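You operate a simulated robot arm through the tools that you are given. There is no shell and no other tool. Be economical: measure what you need, move in short steps, check, and stop when the job is done.

You are at the controls of a simulated robot arm. One attempt, no reset.

TASK
Fetch the orange sheet from the top of the light box and set it in the barrow. Put the core marked "maple" from the top of the desk on the top of the wooden table and the core that says "alder" on the silver sheet. Take the orange taped sheet and leave it on the top of the wooden table. Put the purple tape roll on the top of the desk away on the middle shelf of the green rack. Fetch the blue tub and set it on the lower shelf under the drier tunnel. Open the lid of the clear can. Do these in any order. Set down upright: blue tub.

The check looks at the end state, three seconds after you hand in, the way a careful person would. Anything else that was tipped, shoved, dropped, spilled or broken makes it a failure. Lids that push on must go on centred and level and be pressed home; caps that screw on are set level and turned clockwise until they are tight. Flat cloth is picked up by pressing the open fingertips on it (5 to 10 N) and closing them slowly along it; thin cloth reads only 2 to 8 mm in the jaws.

THE ROBOT
A 6-joint arm with a two-finger parallel gripper on a trunk, on a base that drives. Base frame: it is fixed to the floor where the robot stands at the start and does not move with it; the origin is under the middle of the robot, x ahead of it, y to its left, z up. Readings come in mm, degrees, newtons and seconds.
With the tool pointing down near the work surface it reaches from about 100 to 580 mm from the robot's upright axis, wherever it stands. Its first joint turns from -115.0 to 115.0 degrees. Places, roughly: barrow [-2100, -2600, 400]; blue tub (15x13x17 cm) [-4000, -300, 200]; core [1000, 250, 1000]; lid of the clear can [-9500, -1600, 900]; lower shelf under the drier tunnel [-7200, -1800, 400]; middle shelf of the green rack [-2000, 8300, 1000]; orange sheet [500, 250, 750]; orange taped sheet (16x5x3 cm) [900, 1300, 800]; purple tape roll (12x12x5 cm) [900, 1500, 800]; silver sheet (11x15x1 cm) [900, 900, 800]; top of the wooden table [1500, 3800, 800]. Payload 3.43 kg.
The tool frame sits at the grasp point between the pads (the TCP): z along the fingers, y along the line on which they close. The tips reach 34 mm beyond it. Largest opening 128 mm; finger width 24, thickness 12; the body of the gripper, 48 by 130 mm, starts 96 mm behind the TCP.
Orientation is told as [roll, pitch, yaw] about the base's x, y, z axes, in that order, counted from this pose: with the fingers straight down and closing along the base's y, the tool's x points along the base's -x, its y along +y and its z along -z.

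THE INTERFACE
- The arm moves only by the tool jog_arm. Its arguments are lists of equal length, an entry for each row: "xyz": the shift along the base's x, y, z in mm, a list of three; "rotation": the turn, a rotation vector about the base's x, y, z in degrees, a list of three; "fingers": the closure, from 0 (fully open) to 1 (shut). In form: {"xyz": [[x, y, z], ...], "rotation": [[wx, wy, wz], ...], "fingers": [fingers, ...]}. A call has 1 to 20 rows; each row shifts and turns the commanded pose from where the row before left it. Rows are played at 5 a second. More than 50 mm and 8.6 degrees between two rows, or a gripper value outside its range, and nothing of the call is played. Where a pose cannot be reached the arm comes as near as it can. A force on the tool above 40 N (or 10 N above the force at the start of the call, whichever is more), or a blocked arm, ends the call early, and 0.2 s more pass. Each finger travels about 108 mm/s and halts on what it meets, pressing with about 37 N; the grip force reading is that of the motor and also rises with nothing between the fingers. The clock runs only during rows and for 0.2 s after the last one: add rows that do not move to give the fingers time. The reply holds the time, the measured pose of the TCP, the force on the tool along the base axes, the opening and the grip force, in the units named above and with some noise, with the torque about the TCP (base axes, N m) and any sound that the robot's microphone picked up.
- Cameras (640 x 400 px; columns grow to the right, rows downward): "scene" is now at [23.7, 203.2, 1371.9]; the picture's right is [0.17, -0.99, 0.00], its down [-0.63, -0.11, -0.77] and it looks along [0.76, 0.13, -0.64] (base axes); focal length 267 px, centre (320, 200). "wrist" rides on the gripper at [76, -11, -160] in the tool frame; the picture's right is [0.15, 0.99, 0.00], its down [-0.88, 0.13, -0.46] and it looks along [-0.45, 0.07, 0.89] (tool axes); focal length 234 px, centre (320, 200). There is no depth. A picture from a camera that has moved, and an enlarged one, comes with that camera's place and axes in the base frame and with its lens. The place of the scene camera against the robot may be out by one fixed shift of up to 25 mm in any direction.
- grab_frame(camera): a new picture of that camera. The clock stands still meanwhile.
- raise_lower(by): slides the trunk up (or, below 0, down) by that many mm; the arm and the scene camera ride with it, the base frame stays. It gives what a move gives, with no picture.
- steer(legs): drives the robot by 1 to 6 legs, each [ahead, turn to the left] in mm and degrees, along the robot's own axes; the way and the turn of a leg run together, so that a leg with both is an arc; at most 1500 mm and 180 degrees a leg. The arm and the cameras ride along, it lands a little off, and it stops where it bumps. It gives what a move gives.
- pan_tilt(pan, tilt): turns the head with the scene camera to pan (to the left, within 103 degrees either way) and tilt (down, from -29 to 69), counted from straight ahead of the robot. It gives what a move gives.
- enlarge(camera, box): a new picture of the part [left, top, right, bottom] of that camera's present view, enlarged. The clock stands still meanwhile.
- hand_in(): hands the job in; it is judged then, once.

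Work in short steps. Places have to be worked out from the pictures, the camera data and where the tool is seen: move nearer, look again, correct. Check each grasp and each placing, and mend what went wrong. You have 196 turns and 182 pictures in all, those below and enlarged ones among them. Open the gripper and draw the arm clear of the work before you hand the job in, unless the task says otherwise.

The tools are called after ">>>" as name(argument=value, ...) on one line, values as JSON. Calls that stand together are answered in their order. jog_arm: Moves the arm, as the interface text tells. Its arguments: {"type":"object","properties":{"xyz":{"type":"array","items":{"type":"array","items":{"type":"number"}}},"rotation":{"type":"array","items":{"type":"array","items":{"type":"number"}}},"fingers":{"type":"array","items":{"type":"number"}}},"required":["xyz","rotation","fingers"]} The other tools are called the same way: raise_lower (by) slides the trunk up or down; steer (legs) drives the base; pan_tilt (pan, tilt) turns the head that bears the scene camera; grab_frame (camera) takes a picture; enlarge (camera, box) takes an enlarged picture of a part of a camera's view; hand_in () hands the job in.

At the start:

```text
t: 0.0
eef_pos: [453.8, 315.6, 1078.3]
ee_rot: [0.0, 0.0, 0.0]
contact_force: [-0.8, -0.1, 0.2]
ft_torque: [0.02, 0.0, 0.0]
finger_gap: 127.9
gripper_force: 0.0
trunk travel left (down, up): [-625.0, 165.0]
robot x, y, heading: [1.2, -2.3, 0.1]
head pan, tilt: [9.5, 39.6]
```

scene: 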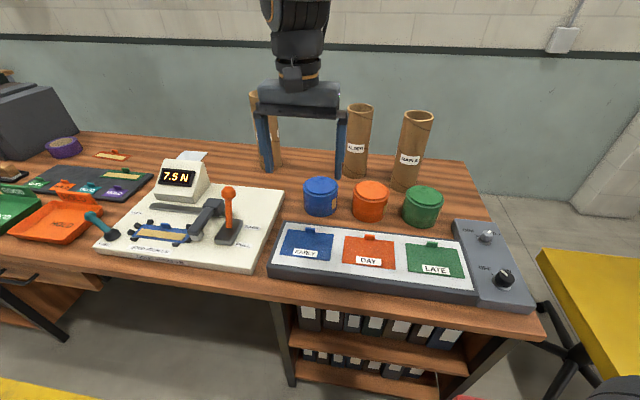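
wrist: 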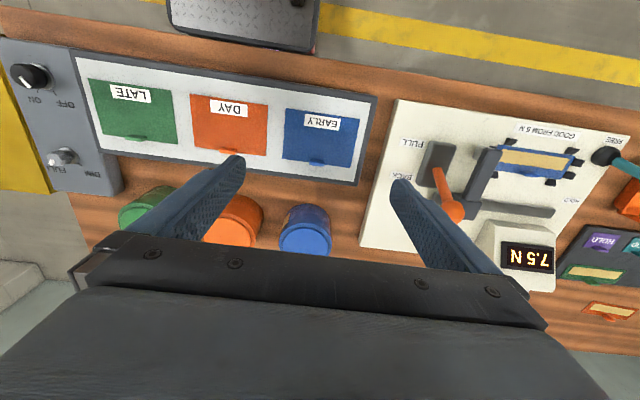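

I start by looking at the desk in detail.

>>> enlarge(camera="scene", box=[260, 80, 540, 310])

>>> enlarge(camera="scene", box=[0, 110, 290, 290])

```text
1.74 times, centred on (400, 195) of scene
camera zoom: at [23.7, 203.2, 1371.9], right [0.17, -0.99, 0.0], down [-0.63, -0.11, -0.77], along [0.76, 0.13, -0.64], focal length 465 px, centre (181, 209)
```

zoom: 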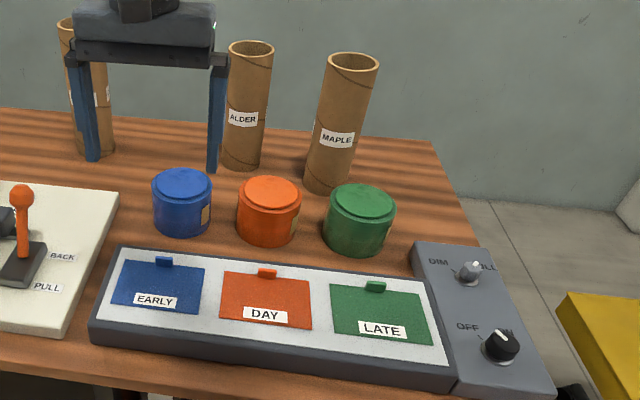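

```text
2.21 times, centred on (145, 200) of scene
camera zoom: at [23.7, 203.2, 1371.9], right [0.17, -0.99, 0.0], down [-0.63, -0.11, -0.77], along [0.76, 0.13, -0.64], focal length 590 px, centre (706, 200)
```

zoom: 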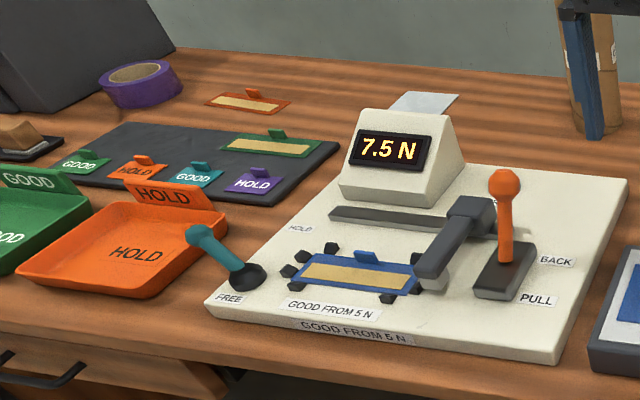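

Panning round to see what surrounds the robot and where the base can go.

>>> pan_tilt(pan=-60, tilt=45)

>>> grab_frame(camera="scene")

>>> pan_tilt(pan=0, tilt=69)

>>> grab_frame(camera="scene")

>>> pan_tilt(pan=70, tilt=35)

>>> grab_frame(camera="scene")

```text
t: 1.4
eef_pos: [453.8, 317.5, 1078.1]
ee_rot: [0.0, 0.0, 0.0]
contact_force: [0.3, 0.8, 1.0]
ft_torque: [0.0, 0.0, -0.01]
finger_gap: 128.0
gripper_force: 0.2
trunk travel left (down, up): [-625.0, 165.0]
robot x, y, heading: [-3.0, -2.9, 0.1]
head pan, tilt: [-60.0, 45.0]
```

```text
177 pictures are left
camera scene: at [-19.7, 118.7, 1364.1], right [-0.87, -0.5, 0.0], down [-0.35, 0.61, -0.71], along [0.35, -0.61, -0.71], focal length 267 px, centre (320, 200)
```

scene: 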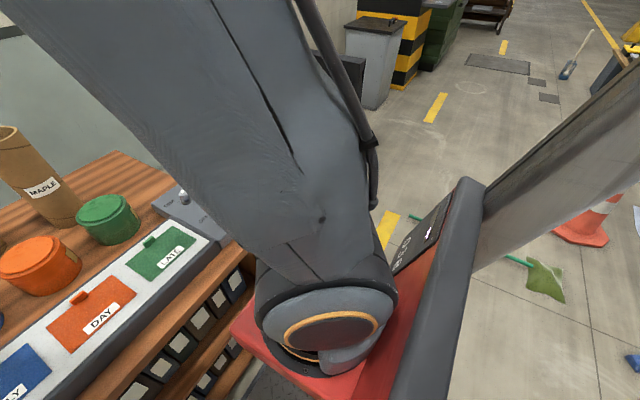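

```text
t: 2.7
eef_pos: [454.5, 316.5, 1077.6]
ee_rot: [0.0, 0.0, 0.0]
contact_force: [0.2, -0.6, 0.8]
ft_torque: [0.0, 0.01, 0.03]
finger_gap: 127.7
gripper_force: 0.1
trunk travel left (down, up): [-625.0, 165.0]
robot x, y, heading: [-0.3, 1.3, 0.3]
head pan, tilt: [0.0, 68.8]
```

```text
176 pictures are left
camera scene: at [-4.5, 189.1, 1335.2], right [0.0, -1.0, 0.0], down [-0.93, 0.0, -0.36], along [0.36, 0.0, -0.93], focal length 267 px, centre (320, 200)
```

scene: 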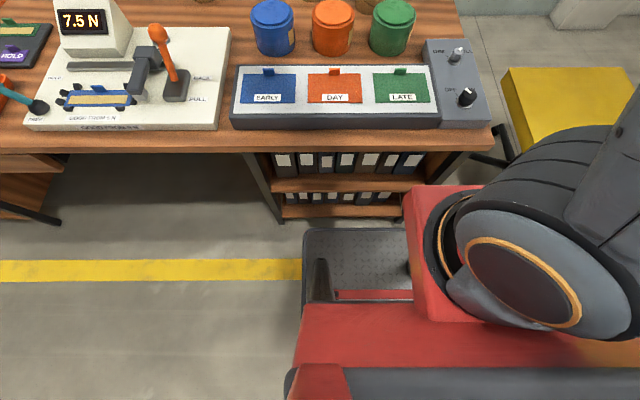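

```text
t: 4.1
eef_pos: [455.1, 316.2, 1079.0]
ee_rot: [0.0, 0.0, -0.1]
contact_force: [0.0, 0.1, -0.7]
ft_torque: [-0.02, 0.01, 0.02]
finger_gap: 127.9
gripper_force: 0.0
trunk travel left (down, up): [-625.0, 165.0]
robot x, y, heading: [-1.5, -1.9, -0.0]
head pan, tilt: [70.0, 35.0]
```

```text
175 pictures are left
camera scene: at [-30.3, 271.8, 1378.8], right [0.94, -0.34, 0.0], down [-0.2, -0.54, -0.82], along [0.28, 0.77, -0.57], focal length 267 px, centre (320, 200)
```

scene: 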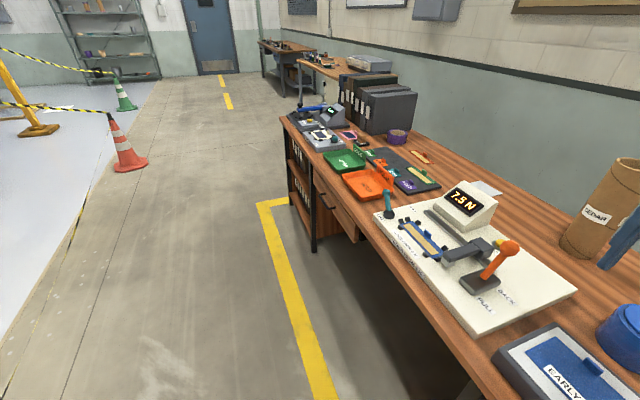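

The desk's under-space is open on the left, and the cores stand about 0.95 m ahead, so I need a horizontal tool. I test tilting the tool forward while moving out, high above the desk.

>>> jog_arm(xyz=[[15, -10, 0], [15, -10, 0], [15, -10, 0], [15, -10, 0], [15, -10, 0], [15, -10, 0], [15, -10, 0], [15, -10, 0], [15, -10, 0], [15, -10, 0], [15, -10, 0], [15, -10, 0]], rotation=[[0, -7.5, 0], [0, -7.5, 0], [0, -7.5, 0], [0, -7.5, 0], [0, -7.5, 0], [0, -7.5, 0], [0, -7.5, 0], [0, -7.5, 0], [0, -7.5, 0], [0, -7.5, 0], [0, -7.5, 0], [0, -7.5, 0]], fingers=[0, 0, 0, 0, 0, 0, 0, 0, 0, 0, 0, 0])

>>> pan_tilt(pan=0, tilt=35)

>>> grab_frame(camera="scene")

>>> grab_frame(camera="wrist")

```text
t: 6.7
eef_pos: [633.8, 197.2, 1078.6]
ee_rot: [155.6, -89.8, -155.6]
contact_force: [-0.8, -0.2, -0.5]
ft_torque: [-0.01, -0.01, 0.04]
finger_gap: 128.0
gripper_force: 0.1
trunk travel left (down, up): [-625.0, 165.0]
robot x, y, heading: [0.4, -1.6, -0.0]
head pan, tilt: [70.0, 35.0]
```

```text
t: 8.1
eef_pos: [635.1, 197.7, 1078.2]
ee_rot: [-2.2, -90.0, 2.4]
contact_force: [0.3, -0.3, -0.2]
ft_torque: [-0.02, 0.0, 0.0]
finger_gap: 128.1
gripper_force: 0.0
trunk travel left (down, up): [-625.0, 165.0]
robot x, y, heading: [2.2, -2.3, 0.0]
head pan, tilt: [0.0, 35.0]
```

```text
174 pictures are left
camera scene: at [27.7, 189.2, 1378.9], right [0.0, -1.0, 0.0], down [-0.57, 0.0, -0.82], along [0.82, 0.0, -0.57], focal length 267 px, centre (320, 200)
```

scene: 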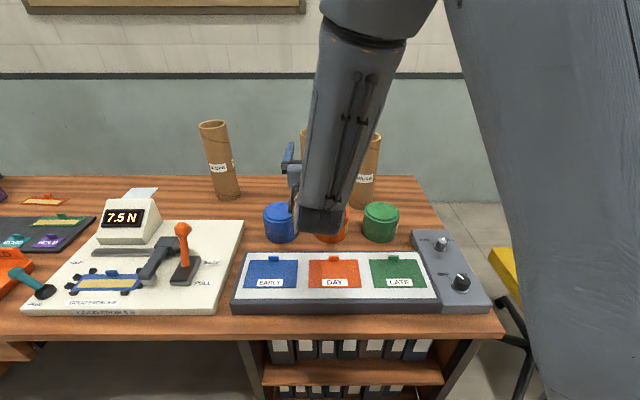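

```text
173 pictures are left
camera wrist: at [475.2, 186.6, 1002.7], right [0.0, 0.99, -0.15], down [-0.46, 0.13, 0.88], along [0.89, 0.07, 0.45], focal length 234 px, centre (320, 200)
```

wrist: 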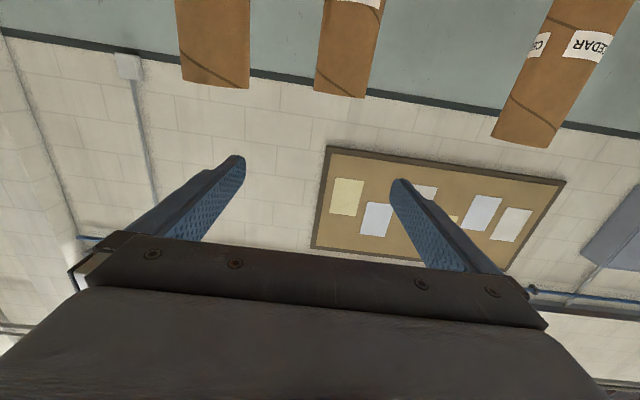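

The tool goes horizontal fine. Alder is about (960, 228), its top about z 1018, roughly 92 mm wide. I move in front of it at z 965 and look again for parallax.

>>> jog_arm(xyz=[[25, 5, -20], [25, 5, -20], [25, 5, -20], [25, 5, -20], [25, 5, -17], [25, 5, -16]], rotation=[[0, 0, 0], [0, 0, 0], [0, 0, 0], [0, 0, 0], [0, 0, 0], [0, 0, 0]], fingers=[0, 0, 0, 0, 0, 0])

>>> grab_frame(camera="wrist")

>>> grab_frame(camera="scene")

```text
t: 9.5
eef_pos: [787.4, 225.9, 965.3]
ee_rot: [171.1, -89.9, -171.2]
contact_force: [-0.3, 0.0, 0.7]
ft_torque: [0.0, 0.06, 0.04]
finger_gap: 128.0
gripper_force: 0.1
trunk travel left (down, up): [-625.0, 165.0]
robot x, y, heading: [2.0, -3.1, -0.0]
head pan, tilt: [0.0, 35.0]
```

```text
172 pictures are left
camera wrist: at [627.2, 215.0, 887.8], right [0.0, 0.99, -0.15], down [-0.46, 0.13, 0.88], along [0.89, 0.07, 0.45], focal length 234 px, centre (320, 200)
```

wrist: 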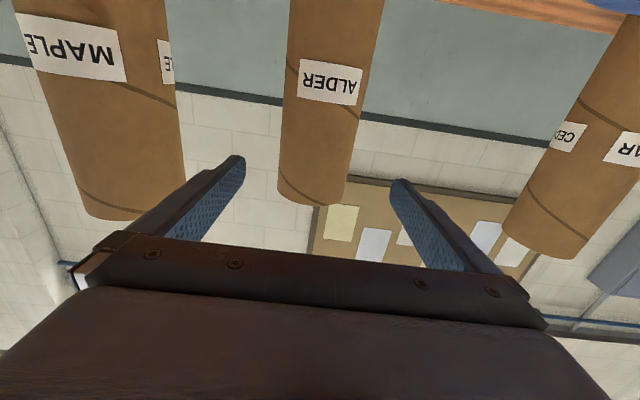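

```text
171 pictures are left
camera scene: at [27.2, 189.0, 1378.9], right [0.0, -1.0, 0.0], down [-0.57, 0.0, -0.82], along [0.82, 0.0, -0.57], focal length 267 px, centre (320, 200)
```

scene: 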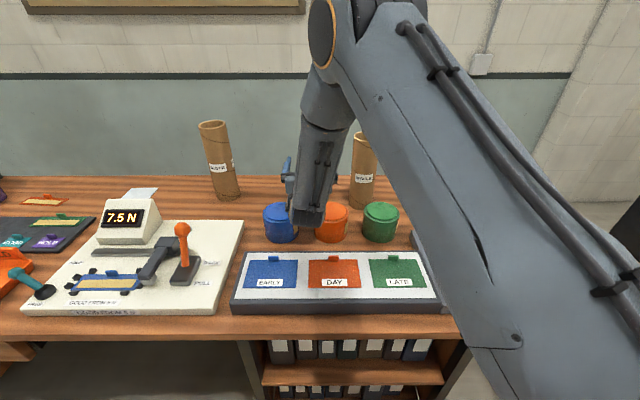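

Alder centre is about (935, 223), with z up to about 1020. I advance around it and check reach.

>>> jog_arm(xyz=[[30, -0.5, 0], [30, -0.5, 0], [30, -0.5, 0], [30, -0.5, 0], [25, 0, 0], [0, 0, 0]], rotation=[[0, 0, 0], [0, 0, 0], [0, 0, 0], [0, 0, 0], [0, 0, 0], [0, 0, 0]], fingers=[0, 0, 0, 0, 0, 0])

>>> grab_frame(camera="wrist")

```text
t: 10.9
eef_pos: [930.4, 223.4, 965.5]
ee_rot: [-22.7, -90.0, 22.7]
contact_force: [-0.5, -0.4, 0.2]
ft_torque: [0.0, 0.02, 0.01]
finger_gap: 128.3
gripper_force: 0.0
trunk travel left (down, up): [-625.0, 165.0]
robot x, y, heading: [1.9, -1.0, -0.2]
head pan, tilt: [0.0, 35.0]
```

```text
170 pictures are left
camera wrist: at [771.0, 211.7, 889.1], right [0.0, 0.99, -0.15], down [-0.46, 0.13, 0.88], along [0.89, 0.07, 0.45], focal length 234 px, centre (320, 200)
```

wrist: 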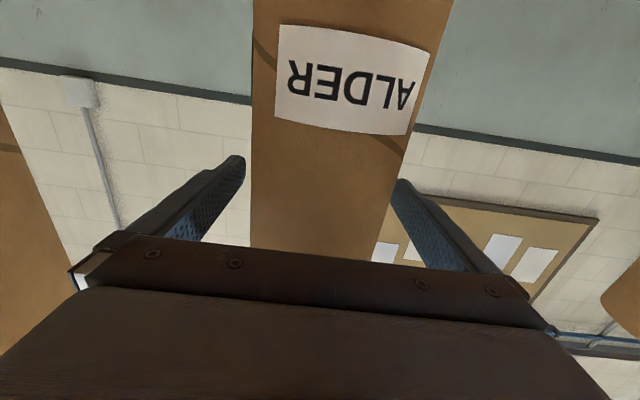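

Tube is centred between the fingers. I close.

>>> jog_arm(xyz=[[0, 0, 0], [0, 0, 0], [0, 0, 0], [0, 0, 0], [0, 0, 0]], rotation=[[0, 0, 0], [0, 0, 0], [0, 0, 0], [0, 0, 0], [0, 0, 0]], fingers=[0.2, 0.3, 0.4, 0.5, 0.5])

>>> jog_arm(xyz=[[0, 0, 5], [0, 0, 10], [0, 0, 15], [0, 0, 20]], rotation=[[0, 0, 0], [0, 0, 0], [0, 0, 0], [0, 0, 0]], fingers=[0.5, 0.5, 0.5, 0.5])

>>> grab_frame(camera="scene")

>>> grab_frame(camera="wrist")

```text
t: 12.1
eef_pos: [929.3, 221.5, 965.7]
ee_rot: [-172.9, -90.0, 172.8]
contact_force: [1.0, -1.6, 1.3]
ft_torque: [-0.06, -0.01, 0.03]
finger_gap: 85.7
gripper_force: 37.5
trunk travel left (down, up): [-625.0, 165.0]
robot x, y, heading: [-2.6, -2.9, 0.0]
head pan, tilt: [0.0, 35.0]
```

```text
t: 13.1
eef_pos: [927.8, 222.9, 1014.5]
ee_rot: [-17.1, -89.9, 17.2]
contact_force: [0.9, -0.3, -3.5]
ft_torque: [-0.01, -0.1, 0.02]
finger_gap: 85.7
gripper_force: 36.6
trunk travel left (down, up): [-625.0, 165.0]
robot x, y, heading: [0.3, -2.9, 0.2]
head pan, tilt: [0.0, 35.0]
```

```text
169 pictures are left
camera scene: at [28.1, 189.2, 1378.8], right [0.0, -1.0, 0.0], down [-0.57, 0.0, -0.82], along [0.82, 0.0, -0.57], focal length 267 px, centre (320, 200)
```

scene: 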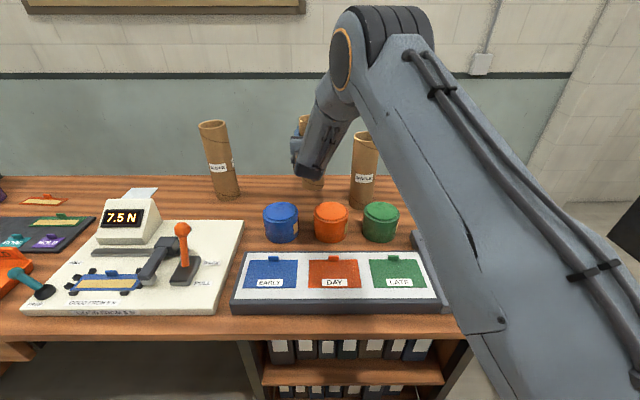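

```text
168 pictures are left
camera wrist: at [769.3, 212.1, 938.8], right [0.0, 0.99, -0.15], down [-0.45, 0.13, 0.88], along [0.89, 0.07, 0.45], focal length 234 px, centre (320, 200)
```

wrist: 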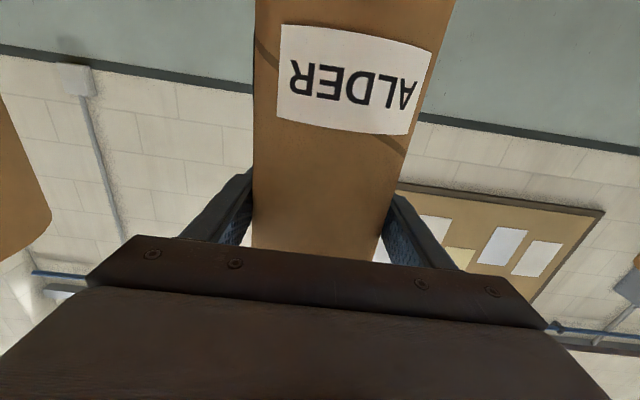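

Alder is held. I raise and retract it, then drive left along the desk to get in front of the silver sheet.

>>> jog_arm(xyz=[[0, 0, 40], [0, 0, 40], [0, 0, 40], [-40, 0, 20], [-45, 0, 0], [-45, 0, 0], [-45, 0, 0], [-45, 0, 0], [-45, 0, 0], [-45, 0, 0], [-45, 0, 0], [-45, 0, 0], [-45, 0, 0]], rotation=[[0, 0, 0], [0, 0, 0], [0, 0, 0], [0, 0, 0], [0, 0, 0], [0, 0, 0], [0, 0, 0], [0, 0, 0], [0, 0, 0], [0, 0, 0], [0, 0, 0], [0, 0, 0], [0, 0, 0]], fingers=[0.5, 0.5, 0.5, 0.5, 0.5, 0.5, 0.5, 0.5, 0.5, 0.5, 0.5, 0.5, 0.5])

>>> pan_tilt(pan=45, tilt=40)

>>> grab_frame(camera="scene")

```text
t: 15.9
eef_pos: [497.8, 242.2, 1158.5]
ee_rot: [-20.0, -90.0, 19.9]
contact_force: [-0.3, -0.9, -3.2]
ft_torque: [0.0, -0.06, -0.01]
finger_gap: 85.5
gripper_force: 37.0
out of reach, approached as far as the arm can: row 13
trunk travel left (down, up): [-625.0, 165.0]
robot x, y, heading: [-5.4, -0.3, -0.1]
head pan, tilt: [0.0, 35.0]
```

```text
t: 17.1
eef_pos: [497.8, 241.6, 1158.5]
ee_rot: [-8.3, -90.0, 8.2]
contact_force: [-0.7, -0.1, -2.7]
ft_torque: [0.01, -0.09, -0.03]
finger_gap: 85.7
gripper_force: 37.3
trunk travel left (down, up): [-625.0, 165.0]
robot x, y, heading: [1.9, 0.9, -0.2]
head pan, tilt: [45.0, 40.0]
```

```text
167 pictures are left
camera scene: at [-0.2, 249.2, 1371.3], right [0.71, -0.71, 0.0], down [-0.45, -0.45, -0.77], along [0.54, 0.54, -0.64], focal length 267 px, centre (320, 200)
```

scene: 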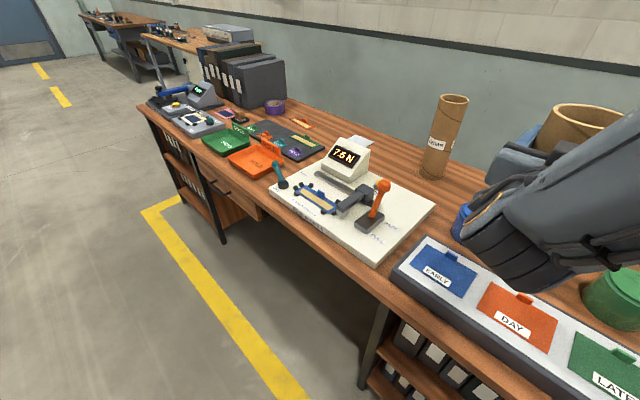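

I back off from the desk, then drive along it to y about 900.

>>> steer(legs=[[-300, 0], [0, 90], [900, 0], [0, -90]])

>>> pan_tilt(pan=0, tilt=40)

>>> grab_frame(camera="scene")

```text
t: 30.9
eef_pos: [235.8, 1128.6, 1158.4]
ee_rot: [-10.1, -89.9, 9.5]
contact_force: [0.6, 0.8, -3.4]
ft_torque: [0.01, -0.04, 0.03]
finger_gap: 85.5
gripper_force: 36.8
trunk travel left (down, up): [-625.0, 165.0]
robot x, y, heading: [-266.1, 888.3, -0.1]
head pan, tilt: [45.0, 40.0]
```

```text
t: 32.0
eef_pos: [236.2, 1129.8, 1157.4]
ee_rot: [-9.2, -90.0, 8.6]
contact_force: [-0.1, -0.2, -3.2]
ft_torque: [0.03, -0.06, -0.01]
finger_gap: 85.5
gripper_force: 36.8
trunk travel left (down, up): [-625.0, 165.0]
robot x, y, heading: [-264.9, 889.2, -0.4]
head pan, tilt: [0.0, 40.0]
```

```text
166 pictures are left
camera scene: at [-237.2, 1079.9, 1371.3], right [-0.01, -1.0, 0.0], down [-0.64, 0.0, -0.77], along [0.77, 0.0, -0.64], focal length 267 px, centre (320, 200)
```

scene: 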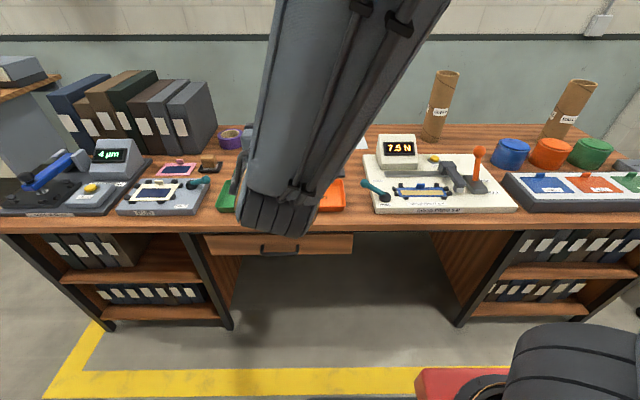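

I drive forward 320 so the base front goes under the desk, with the arm high.

>>> steer(legs=[[320, 0]])

>>> pan_tilt(pan=-15, tilt=40)

>>> grab_frame(camera="scene")

>>> grab_frame(camera="wrist")

```text
t: 34.1
eef_pos: [558.3, 1122.8, 1158.8]
ee_rot: [-11.3, -89.9, 10.4]
contact_force: [-0.3, -0.6, -2.3]
ft_torque: [0.02, -0.05, 0.0]
finger_gap: 85.3
gripper_force: 37.0
trunk travel left (down, up): [-625.0, 165.0]
robot x, y, heading: [56.7, 884.0, -1.0]
head pan, tilt: [0.0, 40.0]
```

```text
t: 34.9
eef_pos: [558.0, 1122.6, 1158.6]
ee_rot: [-12.6, -89.9, 11.6]
contact_force: [0.4, -0.7, -2.3]
ft_torque: [0.01, -0.03, 0.0]
finger_gap: 85.6
gripper_force: 36.6
trunk travel left (down, up): [-625.0, 165.0]
robot x, y, heading: [58.5, 891.0, -0.7]
head pan, tilt: [-15.0, 40.0]
```

```text
165 pictures are left
camera scene: at [81.1, 1054.7, 1371.3], right [-0.27, -0.96, 0.0], down [-0.62, 0.17, -0.77], along [0.74, -0.21, -0.64], focal length 267 px, centre (320, 200)
```

scene: 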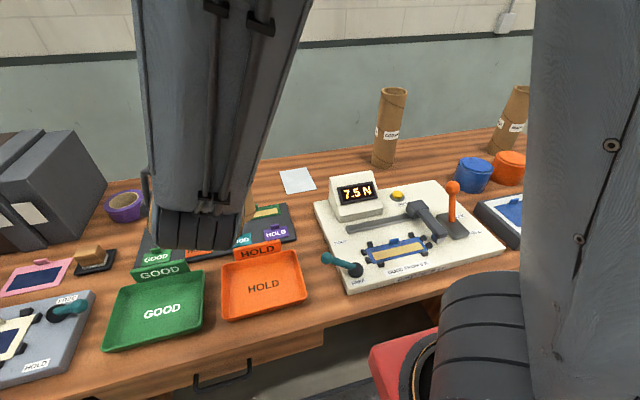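

```text
164 pictures are left
camera wrist: at [398.3, 1114.3, 1082.1], right [0.02, 0.99, -0.15], down [-0.45, 0.14, 0.88], along [0.89, 0.05, 0.45], focal length 234 px, centre (320, 200)
```

wrist: 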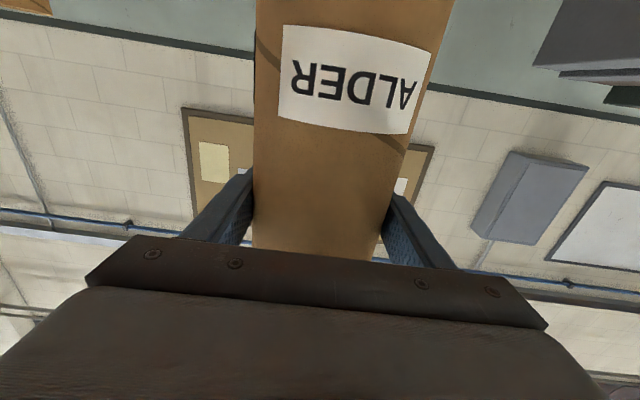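

The silver sheet centre is about (935, 906). I swing the core over it at height.

>>> jog_arm(xyz=[[37, -21.5, 0], [37, -21.5, 0], [37, -21.5, 0], [37, -21.5, 0], [37, -21.5, 0], [37, -21.5, 0], [37, -21.5, 0], [37, -21.5, 0], [37, -21.5, 0], [37, -21.5, -30], [0, 0, -40], [0, 0, -40]], rotation=[[0, 0, 0], [0, 0, 0], [0, 0, 0], [0, 0, 0], [0, 0, 0], [0, 0, 0], [0, 0, 0], [0, 0, 0], [0, 0, 0], [0, 0, 0], [0, 0, 0], [0, 0, 0]], fingers=[0.5, 0.5, 0.5, 0.5, 0.5, 0.5, 0.5, 0.5, 0.5, 0.5, 0.5, 0.5])

>>> enlarge(camera="scene", box=[200, 80, 420, 220])

```text
refused: row 10 steps farther than a row can; nothing moved
```

```text
2.86 times, centred on (310, 150) of scene
camera zoom: at [81.1, 1054.7, 1371.3], right [-0.27, -0.96, 0.0], down [-0.62, 0.17, -0.77], along [0.74, -0.21, -0.64], focal length 764 px, centre (349, 343)
```

zoom: 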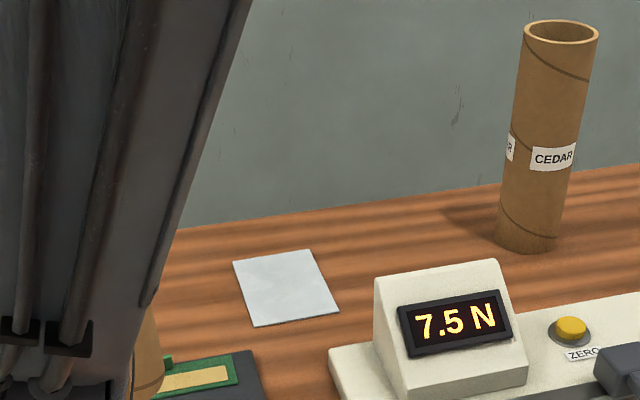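

I repeat it with smaller steps.

>>> jog_arm(xyz=[[37, -21.5, 0], [37, -21.5, 0], [37, -21.5, 0], [37, -21.5, 0], [37, -21.5, 0], [37, -21.5, 0], [37, -21.5, 0], [37, -21.5, 0], [37, -21.5, 0], [37, -21.5, 0], [0, 0, -40], [0, 0, -40], [0, 0, -30]], rotation=[[0, 0, 0], [0, 0, 0], [0, 0, 0], [0, 0, 0], [0, 0, 0], [0, 0, 0], [0, 0, 0], [0, 0, 0], [0, 0, 0], [0, 0, 0], [0, 0, 0], [0, 0, 0], [0, 0, 0]], fingers=[0.5, 0.5, 0.5, 0.5, 0.5, 0.5, 0.5, 0.5, 0.5, 0.5, 0.5, 0.5, 0.5])

>>> grab_frame(camera="scene")

```text
t: 37.7
eef_pos: [908.5, 1002.8, 1048.2]
ee_rot: [-3.7, -89.9, 2.2]
contact_force: [0.6, -0.2, -2.4]
ft_torque: [-0.02, 0.0, 0.03]
finger_gap: 85.8
gripper_force: 36.6
out of reach, approached as far as the arm can: row 7, 8, 9, 10, 11, 12, 13
trunk travel left (down, up): [-625.0, 165.0]
robot x, y, heading: [55.7, 886.5, -0.6]
head pan, tilt: [-15.0, 40.0]
```

```text
162 pictures are left
camera scene: at [80.9, 1054.5, 1371.3], right [-0.27, -0.96, 0.0], down [-0.62, 0.17, -0.77], along [0.74, -0.21, -0.64], focal length 267 px, centre (320, 200)
```

scene: 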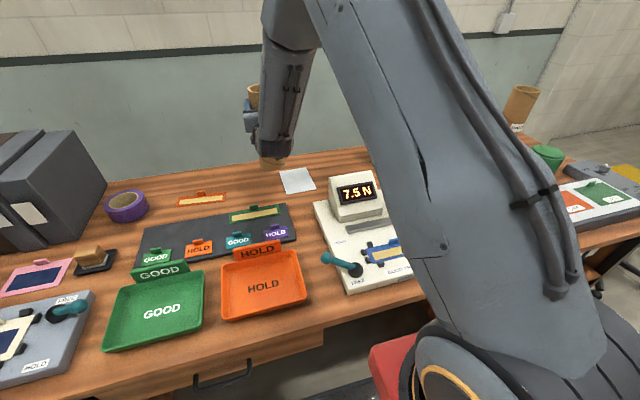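

It stopped short at y 1003. I try continuing toward y 907 from here.

>>> jog_arm(xyz=[[0, -20, -10], [0, -20, -10], [0, -20, -10], [0, -20, -10], [5, -16, 0], [5, 0, 0]], rotation=[[0, 0, 0], [0, 0, 0], [0, 0, 0], [0, 0, 0], [0, 0, 0], [0, 0, 0]], fingers=[0.5, 0.5, 0.5, 0.5, 0.5, 0.5])

>>> enlarge(camera="scene", box=[200, 80, 420, 220])

```text
t: 39.1
eef_pos: [909.3, 1002.8, 1014.3]
ee_rot: [16.2, -89.9, -17.9]
contact_force: [-0.5, -0.8, -2.6]
ft_torque: [0.01, -0.05, -0.01]
finger_gap: 86.1
gripper_force: 37.0
out of reach, approached as far as the arm can: row 1, 2, 3, 4, 5, 6
trunk travel left (down, up): [-625.0, 165.0]
robot x, y, heading: [62.6, 889.6, -0.8]
head pan, tilt: [-15.0, 40.0]
```

```text
2.86 times, centred on (310, 150) of scene
camera zoom: at [81.2, 1054.5, 1371.3], right [-0.27, -0.96, 0.0], down [-0.62, 0.17, -0.77], along [0.74, -0.21, -0.64], focal length 764 px, centre (349, 343)
```

zoom: 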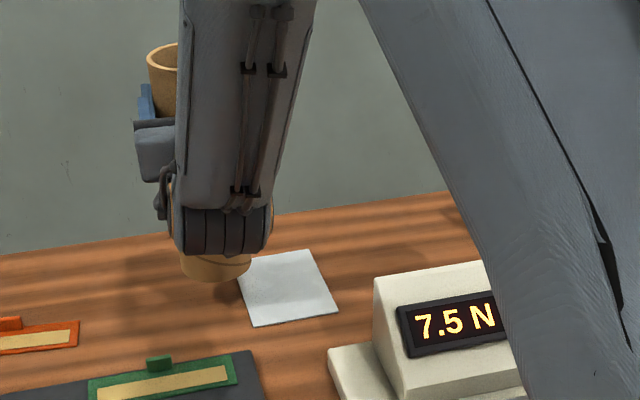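

The arm can't go below a lateral offset of about 114 mm in this posture. A turn of -6.5° of the base will bring the core over the sheet.

>>> steer(legs=[[0, -6.5]])

>>> pan_tilt(pan=0, tilt=40)

>>> enlarge(camera="scene", box=[200, 80, 420, 220])

```text
t: 40.1
eef_pos: [918.1, 901.7, 1015.3]
ee_rot: [12.1, -89.8, -20.5]
contact_force: [0.0, 0.2, -2.7]
ft_torque: [0.0, -0.07, -0.01]
finger_gap: 85.6
gripper_force: 37.0
trunk travel left (down, up): [-625.0, 165.0]
robot x, y, heading: [58.0, 886.4, -7.5]
head pan, tilt: [-15.0, 40.0]
```

```text
t: 40.8
eef_pos: [918.5, 901.9, 1013.5]
ee_rot: [9.9, -89.8, -18.5]
contact_force: [0.4, 0.7, -2.8]
ft_torque: [0.0, -0.03, 0.01]
finger_gap: 85.6
gripper_force: 37.5
trunk travel left (down, up): [-625.0, 165.0]
robot x, y, heading: [55.1, 888.1, -7.6]
head pan, tilt: [0.0, 40.0]
```

```text
2.86 times, centred on (310, 150) of scene
camera zoom: at [106.9, 1072.8, 1371.3], right [-0.13, -0.99, 0.0], down [-0.64, 0.08, -0.77], along [0.76, -0.1, -0.64], focal length 764 px, centre (349, 343)
```

zoom: 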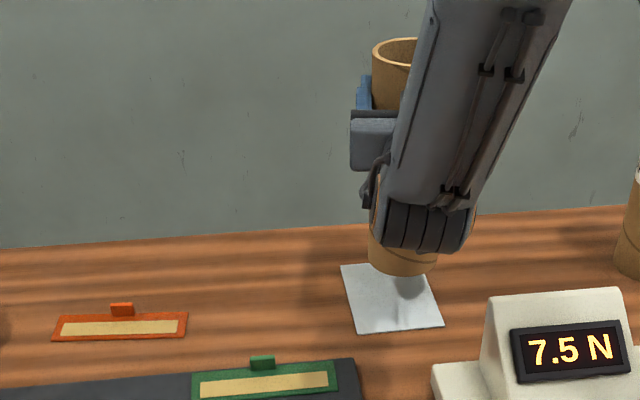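

By relative geometry, the core needs to shift about (-20, +13) to be centred on the sheet. I move and lower most of the way.

>>> jog_arm(xyz=[[-10, 7, 0], [-10, 6, 0], [0, 0, -15], [0, 0, -15], [0, 0, -8]], rotation=[[0, 0, 0], [0, 0, 0], [0, 0, 0], [0, 0, 0], [0, 0, 0]], fingers=[0.5, 0.5, 0.5, 0.5, 0.5])

>>> enlarge(camera="scene", box=[240, 100, 400, 200])

```text
t: 42.0
eef_pos: [900.0, 916.9, 977.6]
ee_rot: [-64.8, -89.5, 55.9]
contact_force: [0.8, 0.5, -2.2]
ft_torque: [-0.01, -0.05, -0.01]
finger_gap: 85.4
gripper_force: 37.2
trunk travel left (down, up): [-625.0, 165.0]
robot x, y, heading: [58.5, 888.3, -7.6]
head pan, tilt: [0.0, 40.0]
```

```text
4.00 times, centred on (320, 150) of scene
camera zoom: at [106.8, 1072.9, 1371.3], right [-0.13, -0.99, 0.0], down [-0.64, 0.08, -0.77], along [0.76, -0.1, -0.64], focal length 1069 px, centre (320, 400)
```

zoom: 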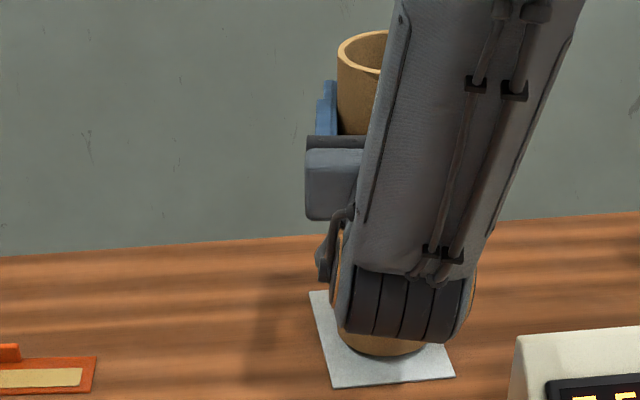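

Well centred. I lower to contact and watch the force.

>>> jog_arm(xyz=[[0, 0, -4], [0, 0, -3], [0, 0, -2], [0, 0, -1.5], [0, 0, -1.5]], rotation=[[0, 0, 0], [0, 0, 0], [0, 0, 0], [0, 0, 0], [0, 0, 0]], fingers=[0.5, 0.5, 0.5, 0.5, 0.5])

```text
t: 43.2
eef_pos: [900.5, 918.5, 969.5]
ee_rot: [-67.5, -89.4, 58.6]
contact_force: [1.2, 1.6, -1.2]
ft_torque: [0.17, -0.02, 0.02]
finger_gap: 85.6
gripper_force: 37.1
out of reach, approached as far as the arm can: row 1, 4
trunk travel left (down, up): [-625.0, 165.0]
robot x, y, heading: [55.3, 886.3, -7.7]
head pan, tilt: [0.0, 40.0]
```

Arm reports a reach glitch, so I use the trunk for the last millimetres.

>>> raise_lower(by=-3)

```text
t: 43.8
eef_pos: [900.8, 919.4, 969.1]
ee_rot: [-103.6, -89.6, 94.7]
contact_force: [-0.4, -1.3, 16.4]
ft_torque: [0.37, 0.08, 0.02]
finger_gap: 85.6
gripper_force: 37.3
trunk travel left (down, up): [-622.0, 168.0]
robot x, y, heading: [59.8, 885.2, -7.4]
head pan, tilt: [0.0, 40.0]
```

It is seated at z 969 (16 N). I relieve slightly, then open and back out along the tool axis.

>>> raise_lower(by=2)

>>> jog_arm(xyz=[[0, 0, 0], [0, 0, 0], [0, 0, 0], [0, 0, 0], [0, 0, 0]], rotation=[[0, 0, 0], [0, 0, 0], [0, 0, 0], [0, 0, 0], [0, 0, 0]], fingers=[0.3, 0.2, 0.1, 0.0, 0.0])

>>> grab_frame(camera="wrist")

```text
t: 44.3
eef_pos: [900.8, 919.1, 969.5]
ee_rot: [-75.0, -89.5, 66.2]
contact_force: [1.7, -0.7, 15.2]
ft_torque: [0.47, -0.28, -0.08]
finger_gap: 85.6
gripper_force: 36.9
trunk travel left (down, up): [-624.0, 166.0]
robot x, y, heading: [58.9, 885.7, -7.2]
head pan, tilt: [0.0, 40.0]
```

```text
t: 45.5
eef_pos: [901.3, 920.7, 968.6]
ee_rot: [-64.7, -89.4, 55.9]
contact_force: [-0.5, -0.3, -0.3]
ft_torque: [0.01, 0.01, 0.0]
finger_gap: 128.1
gripper_force: 0.0
trunk travel left (down, up): [-624.0, 166.0]
robot x, y, heading: [57.6, 890.9, -7.6]
head pan, tilt: [0.0, 40.0]
```

```text
158 pictures are left
camera wrist: at [741.4, 932.9, 891.9], right [0.15, 0.98, -0.16], down [-0.43, 0.21, 0.88], along [0.89, -0.07, 0.45], focal length 234 px, centre (320, 200)
```

wrist: 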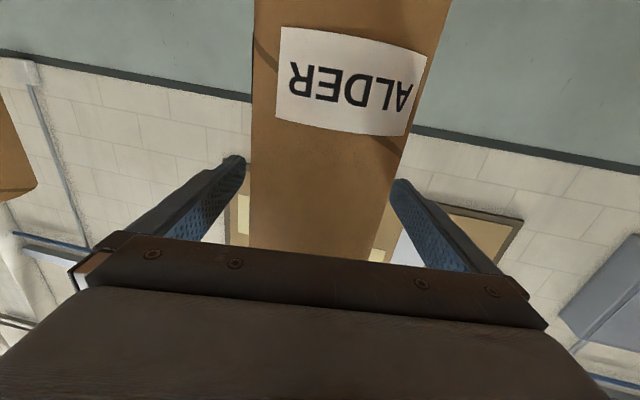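

Clear on both sides. I retract along the tool axis.

>>> jog_arm(xyz=[[-20, 2.7, 0], [-30, 4, 0], [-30, 4, 0], [-30, 4, 0], [-30, 4, 10], [-30, 4, 30], [-30, 4, 30], [-40, 4, 30]], rotation=[[0, 0, 0], [0, 0, 0], [0, 0, 0], [0, 0, 0], [0, 0, 0], [0, 0, 0], [0, 0, 0], [0, 0, 0]], fingers=[0, 0, 0, 0, 0, 0, 0, 0])

>>> grab_frame(camera="scene")

```text
refused: row 8 steps farther than a row can; nothing moved
```

```text
157 pictures are left
camera scene: at [107.1, 1072.8, 1370.3], right [-0.13, -0.99, 0.0], down [-0.64, 0.08, -0.77], along [0.76, -0.1, -0.64], focal length 267 px, centre (320, 200)
```

scene: 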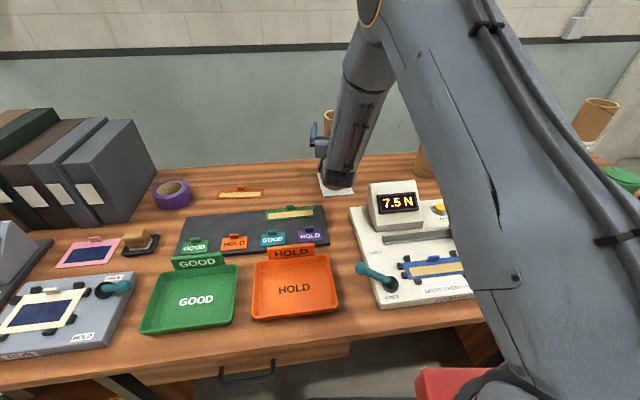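

I retract with smaller steps.

>>> jog_arm(xyz=[[-20, 2.7, 0], [-30, 4, 0], [-30, 4, 0], [-30, 4, 0], [-30, 4, 10], [-30, 4, 30], [-30, 4, 30], [-30, 4, 30], [-30, 4, 30], [-30, 20, 30], [-30, 20, 20]], rotation=[[0, 0, 0], [0, 0, 0], [0, 0, 0], [0, 0, 0], [0, 0, 0], [0, 0, 0], [0, 0, 0], [0, 0, 0], [0, 0, 0], [0, 0, 0], [0, 0, 0]], fingers=[0, 0, 0, 0, 0, 0, 0, 0, 0, 0, 0])

>>> enlarge(camera="scene", box=[140, 120, 380, 270])

```text
t: 47.9
eef_pos: [606.4, 1019.4, 1170.2]
ee_rot: [-57.5, -89.3, 48.4]
contact_force: [-0.3, 0.2, -0.6]
ft_torque: [0.0, -0.04, -0.02]
finger_gap: 128.2
gripper_force: 0.0
out of reach, approached as far as the arm can: row 2, 3, 4, 5, 11
trunk travel left (down, up): [-624.0, 166.0]
robot x, y, heading: [54.3, 887.6, -7.5]
head pan, tilt: [0.0, 40.0]
```

```text
2.67 times, centred on (260, 195) of scene
camera zoom: at [107.6, 1072.8, 1370.3], right [-0.13, -0.99, 0.0], down [-0.64, 0.08, -0.77], along [0.76, -0.1, -0.64], focal length 713 px, centre (480, 213)
```

zoom: 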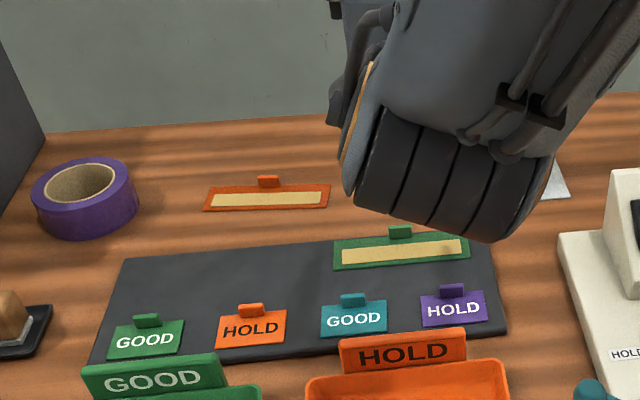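

The silver-sheet job needs one more look later. Next is the orange taped sheet at about (888, 1255). I reposition the base to y about 1050, closer under the desk.

>>> steer(legs=[[-350, 0], [0, 97.5], [115, 0], [0, -90], [420, 0]])

>>> grab_frame(camera="scene")

>>> pan_tilt(pan=-30, tilt=69)

>>> grab_frame(camera="scene")

```text
t: 61.0
eef_pos: [647.9, 1270.6, 1171.9]
ee_rot: [-62.8, -89.4, 62.6]
contact_force: [0.8, 0.0, 0.5]
ft_torque: [-0.01, 0.02, 0.02]
finger_gap: 128.0
gripper_force: 0.0
trunk travel left (down, up): [-624.0, 166.0]
robot x, y, heading: [124.0, 1053.3, 1.2]
head pan, tilt: [0.0, 40.0]
```

```text
155 pictures are left
camera scene: at [145.6, 1245.0, 1370.3], right [0.02, -1.0, 0.0], down [-0.64, -0.01, -0.77], along [0.77, 0.02, -0.64], focal length 267 px, centre (320, 200)
```

scene: 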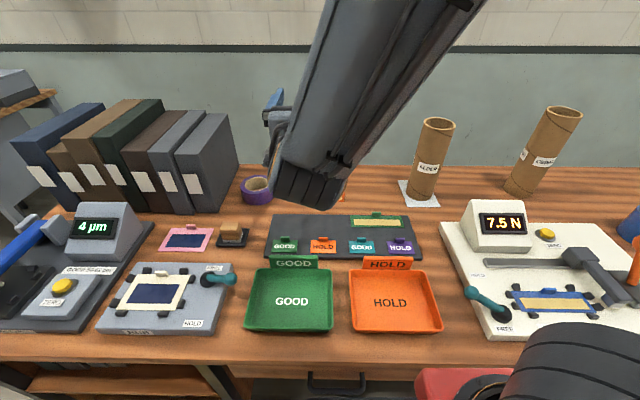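

```text
t: 61.9
eef_pos: [648.5, 1268.6, 1171.8]
ee_rot: [-62.4, -89.5, 62.2]
contact_force: [-0.7, -0.2, -0.6]
ft_torque: [-0.01, 0.03, -0.02]
finger_gap: 128.0
gripper_force: 0.0
trunk travel left (down, up): [-624.0, 166.0]
robot x, y, heading: [124.8, 1054.7, 1.2]
head pan, tilt: [-30.0, 68.8]
```

```text
154 pictures are left
camera scene: at [109.8, 1216.3, 1334.3], right [-0.48, -0.88, 0.0], down [-0.82, 0.45, -0.36], along [0.32, -0.17, -0.93], focal length 267 px, centre (320, 200)
```

scene: 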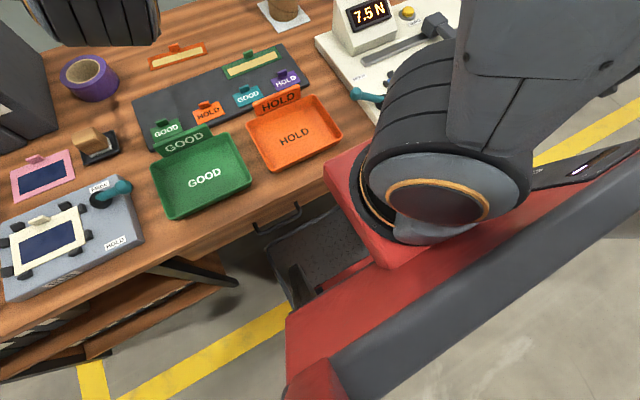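

Alder stands upright on the silver sheet. Now I tilt the tool 45° down-forward and approach the taped sheet for a wrist look.

>>> jog_arm(xyz=[[22, -2, -33], [22, -2, -33], [22, -2, -33], [22, -2, -33], [22, -2, -33], [22, -2, -33], [22, -2, -33], [0, 0, 0]], rotation=[[0, 7.5, 0], [0, 7.5, 0], [0, 7.5, 0], [0, 7.5, 0], [0, 7.5, 0], [0, 7.5, 0], [0, 0, 0], [0, 0, 0]], fingers=[0, 0, 0, 0, 0, 0.2, 0.4, 0.4])

>>> grab_frame(camera="wrist")

>>> pan_tilt(pan=0, tilt=45)

>>> grab_frame(camera="scene")

```text
t: 63.7
eef_pos: [803.8, 1255.0, 937.8]
ee_rot: [-0.6, -44.7, 0.7]
contact_force: [-0.4, 0.1, 1.2]
ft_torque: [-0.01, -0.01, -0.06]
finger_gap: 76.7
gripper_force: 0.0
trunk travel left (down, up): [-624.0, 166.0]
robot x, y, heading: [127.0, 1055.9, 1.1]
head pan, tilt: [-30.0, 68.8]
```

```text
153 pictures are left
camera wrist: at [637.9, 1244.3, 997.1], right [-0.11, 0.99, -0.11], down [0.3, 0.14, 0.94], along [0.95, 0.07, -0.32], focal length 234 px, centre (320, 200)
```

wrist: 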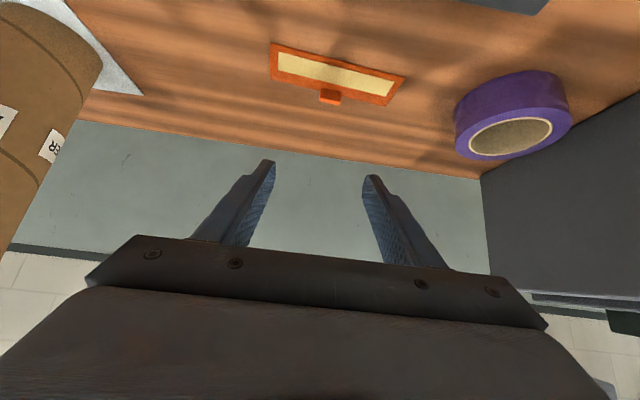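

```text
t: 64.7
eef_pos: [804.0, 1255.4, 937.9]
ee_rot: [-0.6, -44.7, 0.6]
contact_force: [0.6, 0.3, 0.0]
ft_torque: [0.0, 0.02, -0.03]
finger_gap: 76.9
gripper_force: 0.0
trunk travel left (down, up): [-624.0, 166.0]
robot x, y, heading: [126.2, 1054.8, 1.6]
head pan, tilt: [0.0, 45.0]
```

```text
152 pictures are left
camera scene: at [142.0, 1244.9, 1363.0], right [0.02, -1.0, 0.0], down [-0.71, -0.01, -0.71], along [0.71, 0.01, -0.71], focal length 267 px, centre (320, 200)
```

scene: 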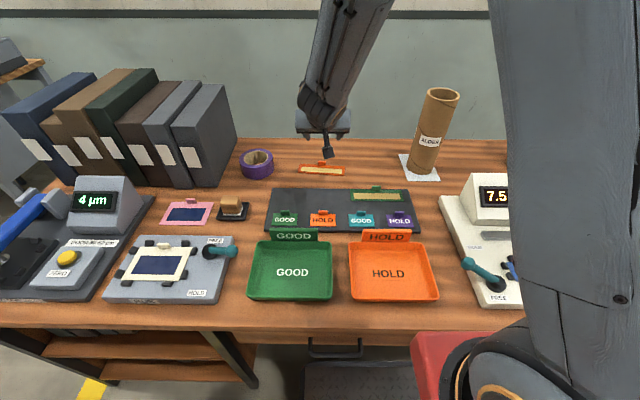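

The tab is about (885, 1261), 27 mm wide. I approach to TCP (862, 1261, 830) with the jaws half open and check again.

>>> jog_arm(xyz=[[15, 1, -27], [15, 1, -27], [15, 2, -27], [14, 2, -27]], rotation=[[0, 0, 0], [0, 0, 0], [0, 0, 0], [0, 0, 0]], fingers=[0.45, 0.5, 0.5, 0.5])

>>> grab_frame(camera="wrist")

>>> enlarge(camera="scene", box=[240, 100, 400, 200])

```text
t: 65.7
eef_pos: [861.4, 1262.3, 830.5]
ee_rot: [-0.7, -44.7, 0.6]
contact_force: [-0.4, -0.2, 0.6]
ft_torque: [0.0, 0.04, -0.05]
finger_gap: 64.1
gripper_force: 0.1
trunk travel left (down, up): [-624.0, 166.0]
robot x, y, heading: [126.1, 1058.5, 1.2]
head pan, tilt: [0.0, 45.0]
```

```text
151 pictures are left
camera wrist: at [694.9, 1251.8, 889.3], right [-0.11, 0.99, -0.11], down [0.3, 0.14, 0.94], along [0.95, 0.07, -0.32], focal length 234 px, centre (320, 200)
```

wrist: 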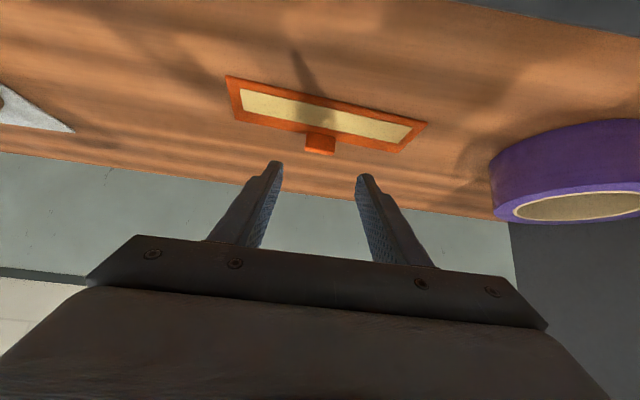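

```text
4.00 times, centred on (320, 150) of scene
camera zoom: at [141.6, 1244.8, 1363.1], right [0.02, -1.0, 0.0], down [-0.71, -0.02, -0.71], along [0.71, 0.02, -0.71], focal length 1069 px, centre (320, 400)
```

zoom: 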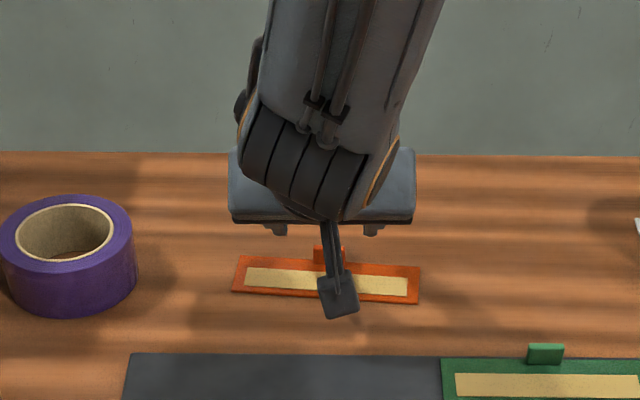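

I descend so the fingertips straddle the tab, stopping just above the desk.

>>> jog_arm(xyz=[[5, -1, -12], [5, -1, -12], [4, 0, -8]], rotation=[[0, 0, 0], [0, 0, 0], [0, 0, 0]], fingers=[0.5, 0.5, 0.5])

>>> grab_frame(camera="wrist")

>>> enlarge(camera="scene", box=[240, 100, 400, 200])

```text
t: 66.5
eef_pos: [876.4, 1259.9, 799.7]
ee_rot: [-0.7, -44.7, 0.9]
contact_force: [-0.7, 0.2, -0.1]
ft_torque: [-0.03, 0.0, 0.02]
finger_gap: 64.0
gripper_force: 0.1
trunk travel left (down, up): [-624.0, 166.0]
robot x, y, heading: [124.1, 1052.7, 1.3]
head pan, tilt: [0.0, 45.0]
```

```text
149 pictures are left
camera wrist: at [709.9, 1249.4, 859.3], right [-0.11, 0.99, -0.11], down [0.3, 0.14, 0.94], along [0.95, 0.07, -0.32], focal length 234 px, centre (320, 200)
```

wrist: 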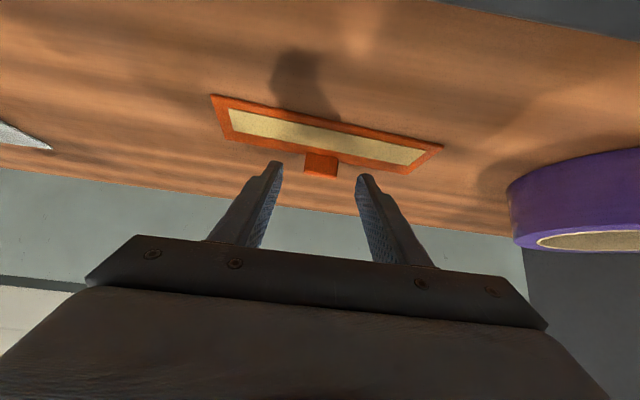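

```text
4.00 times, centred on (320, 150) of scene
camera zoom: at [142.0, 1244.9, 1363.1], right [0.02, -1.0, 0.0], down [-0.71, -0.02, -0.71], along [0.71, 0.02, -0.71], focal length 1069 px, centre (320, 400)
```

zoom: 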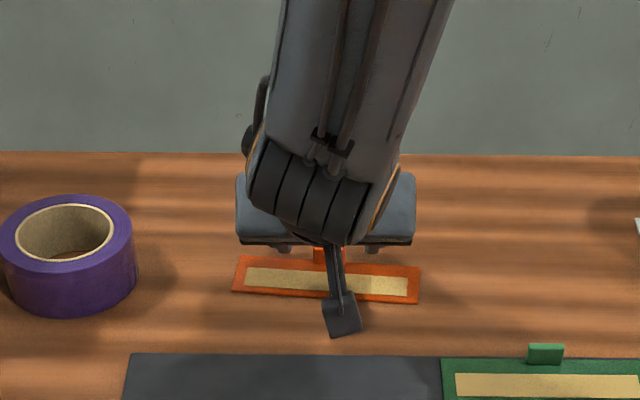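

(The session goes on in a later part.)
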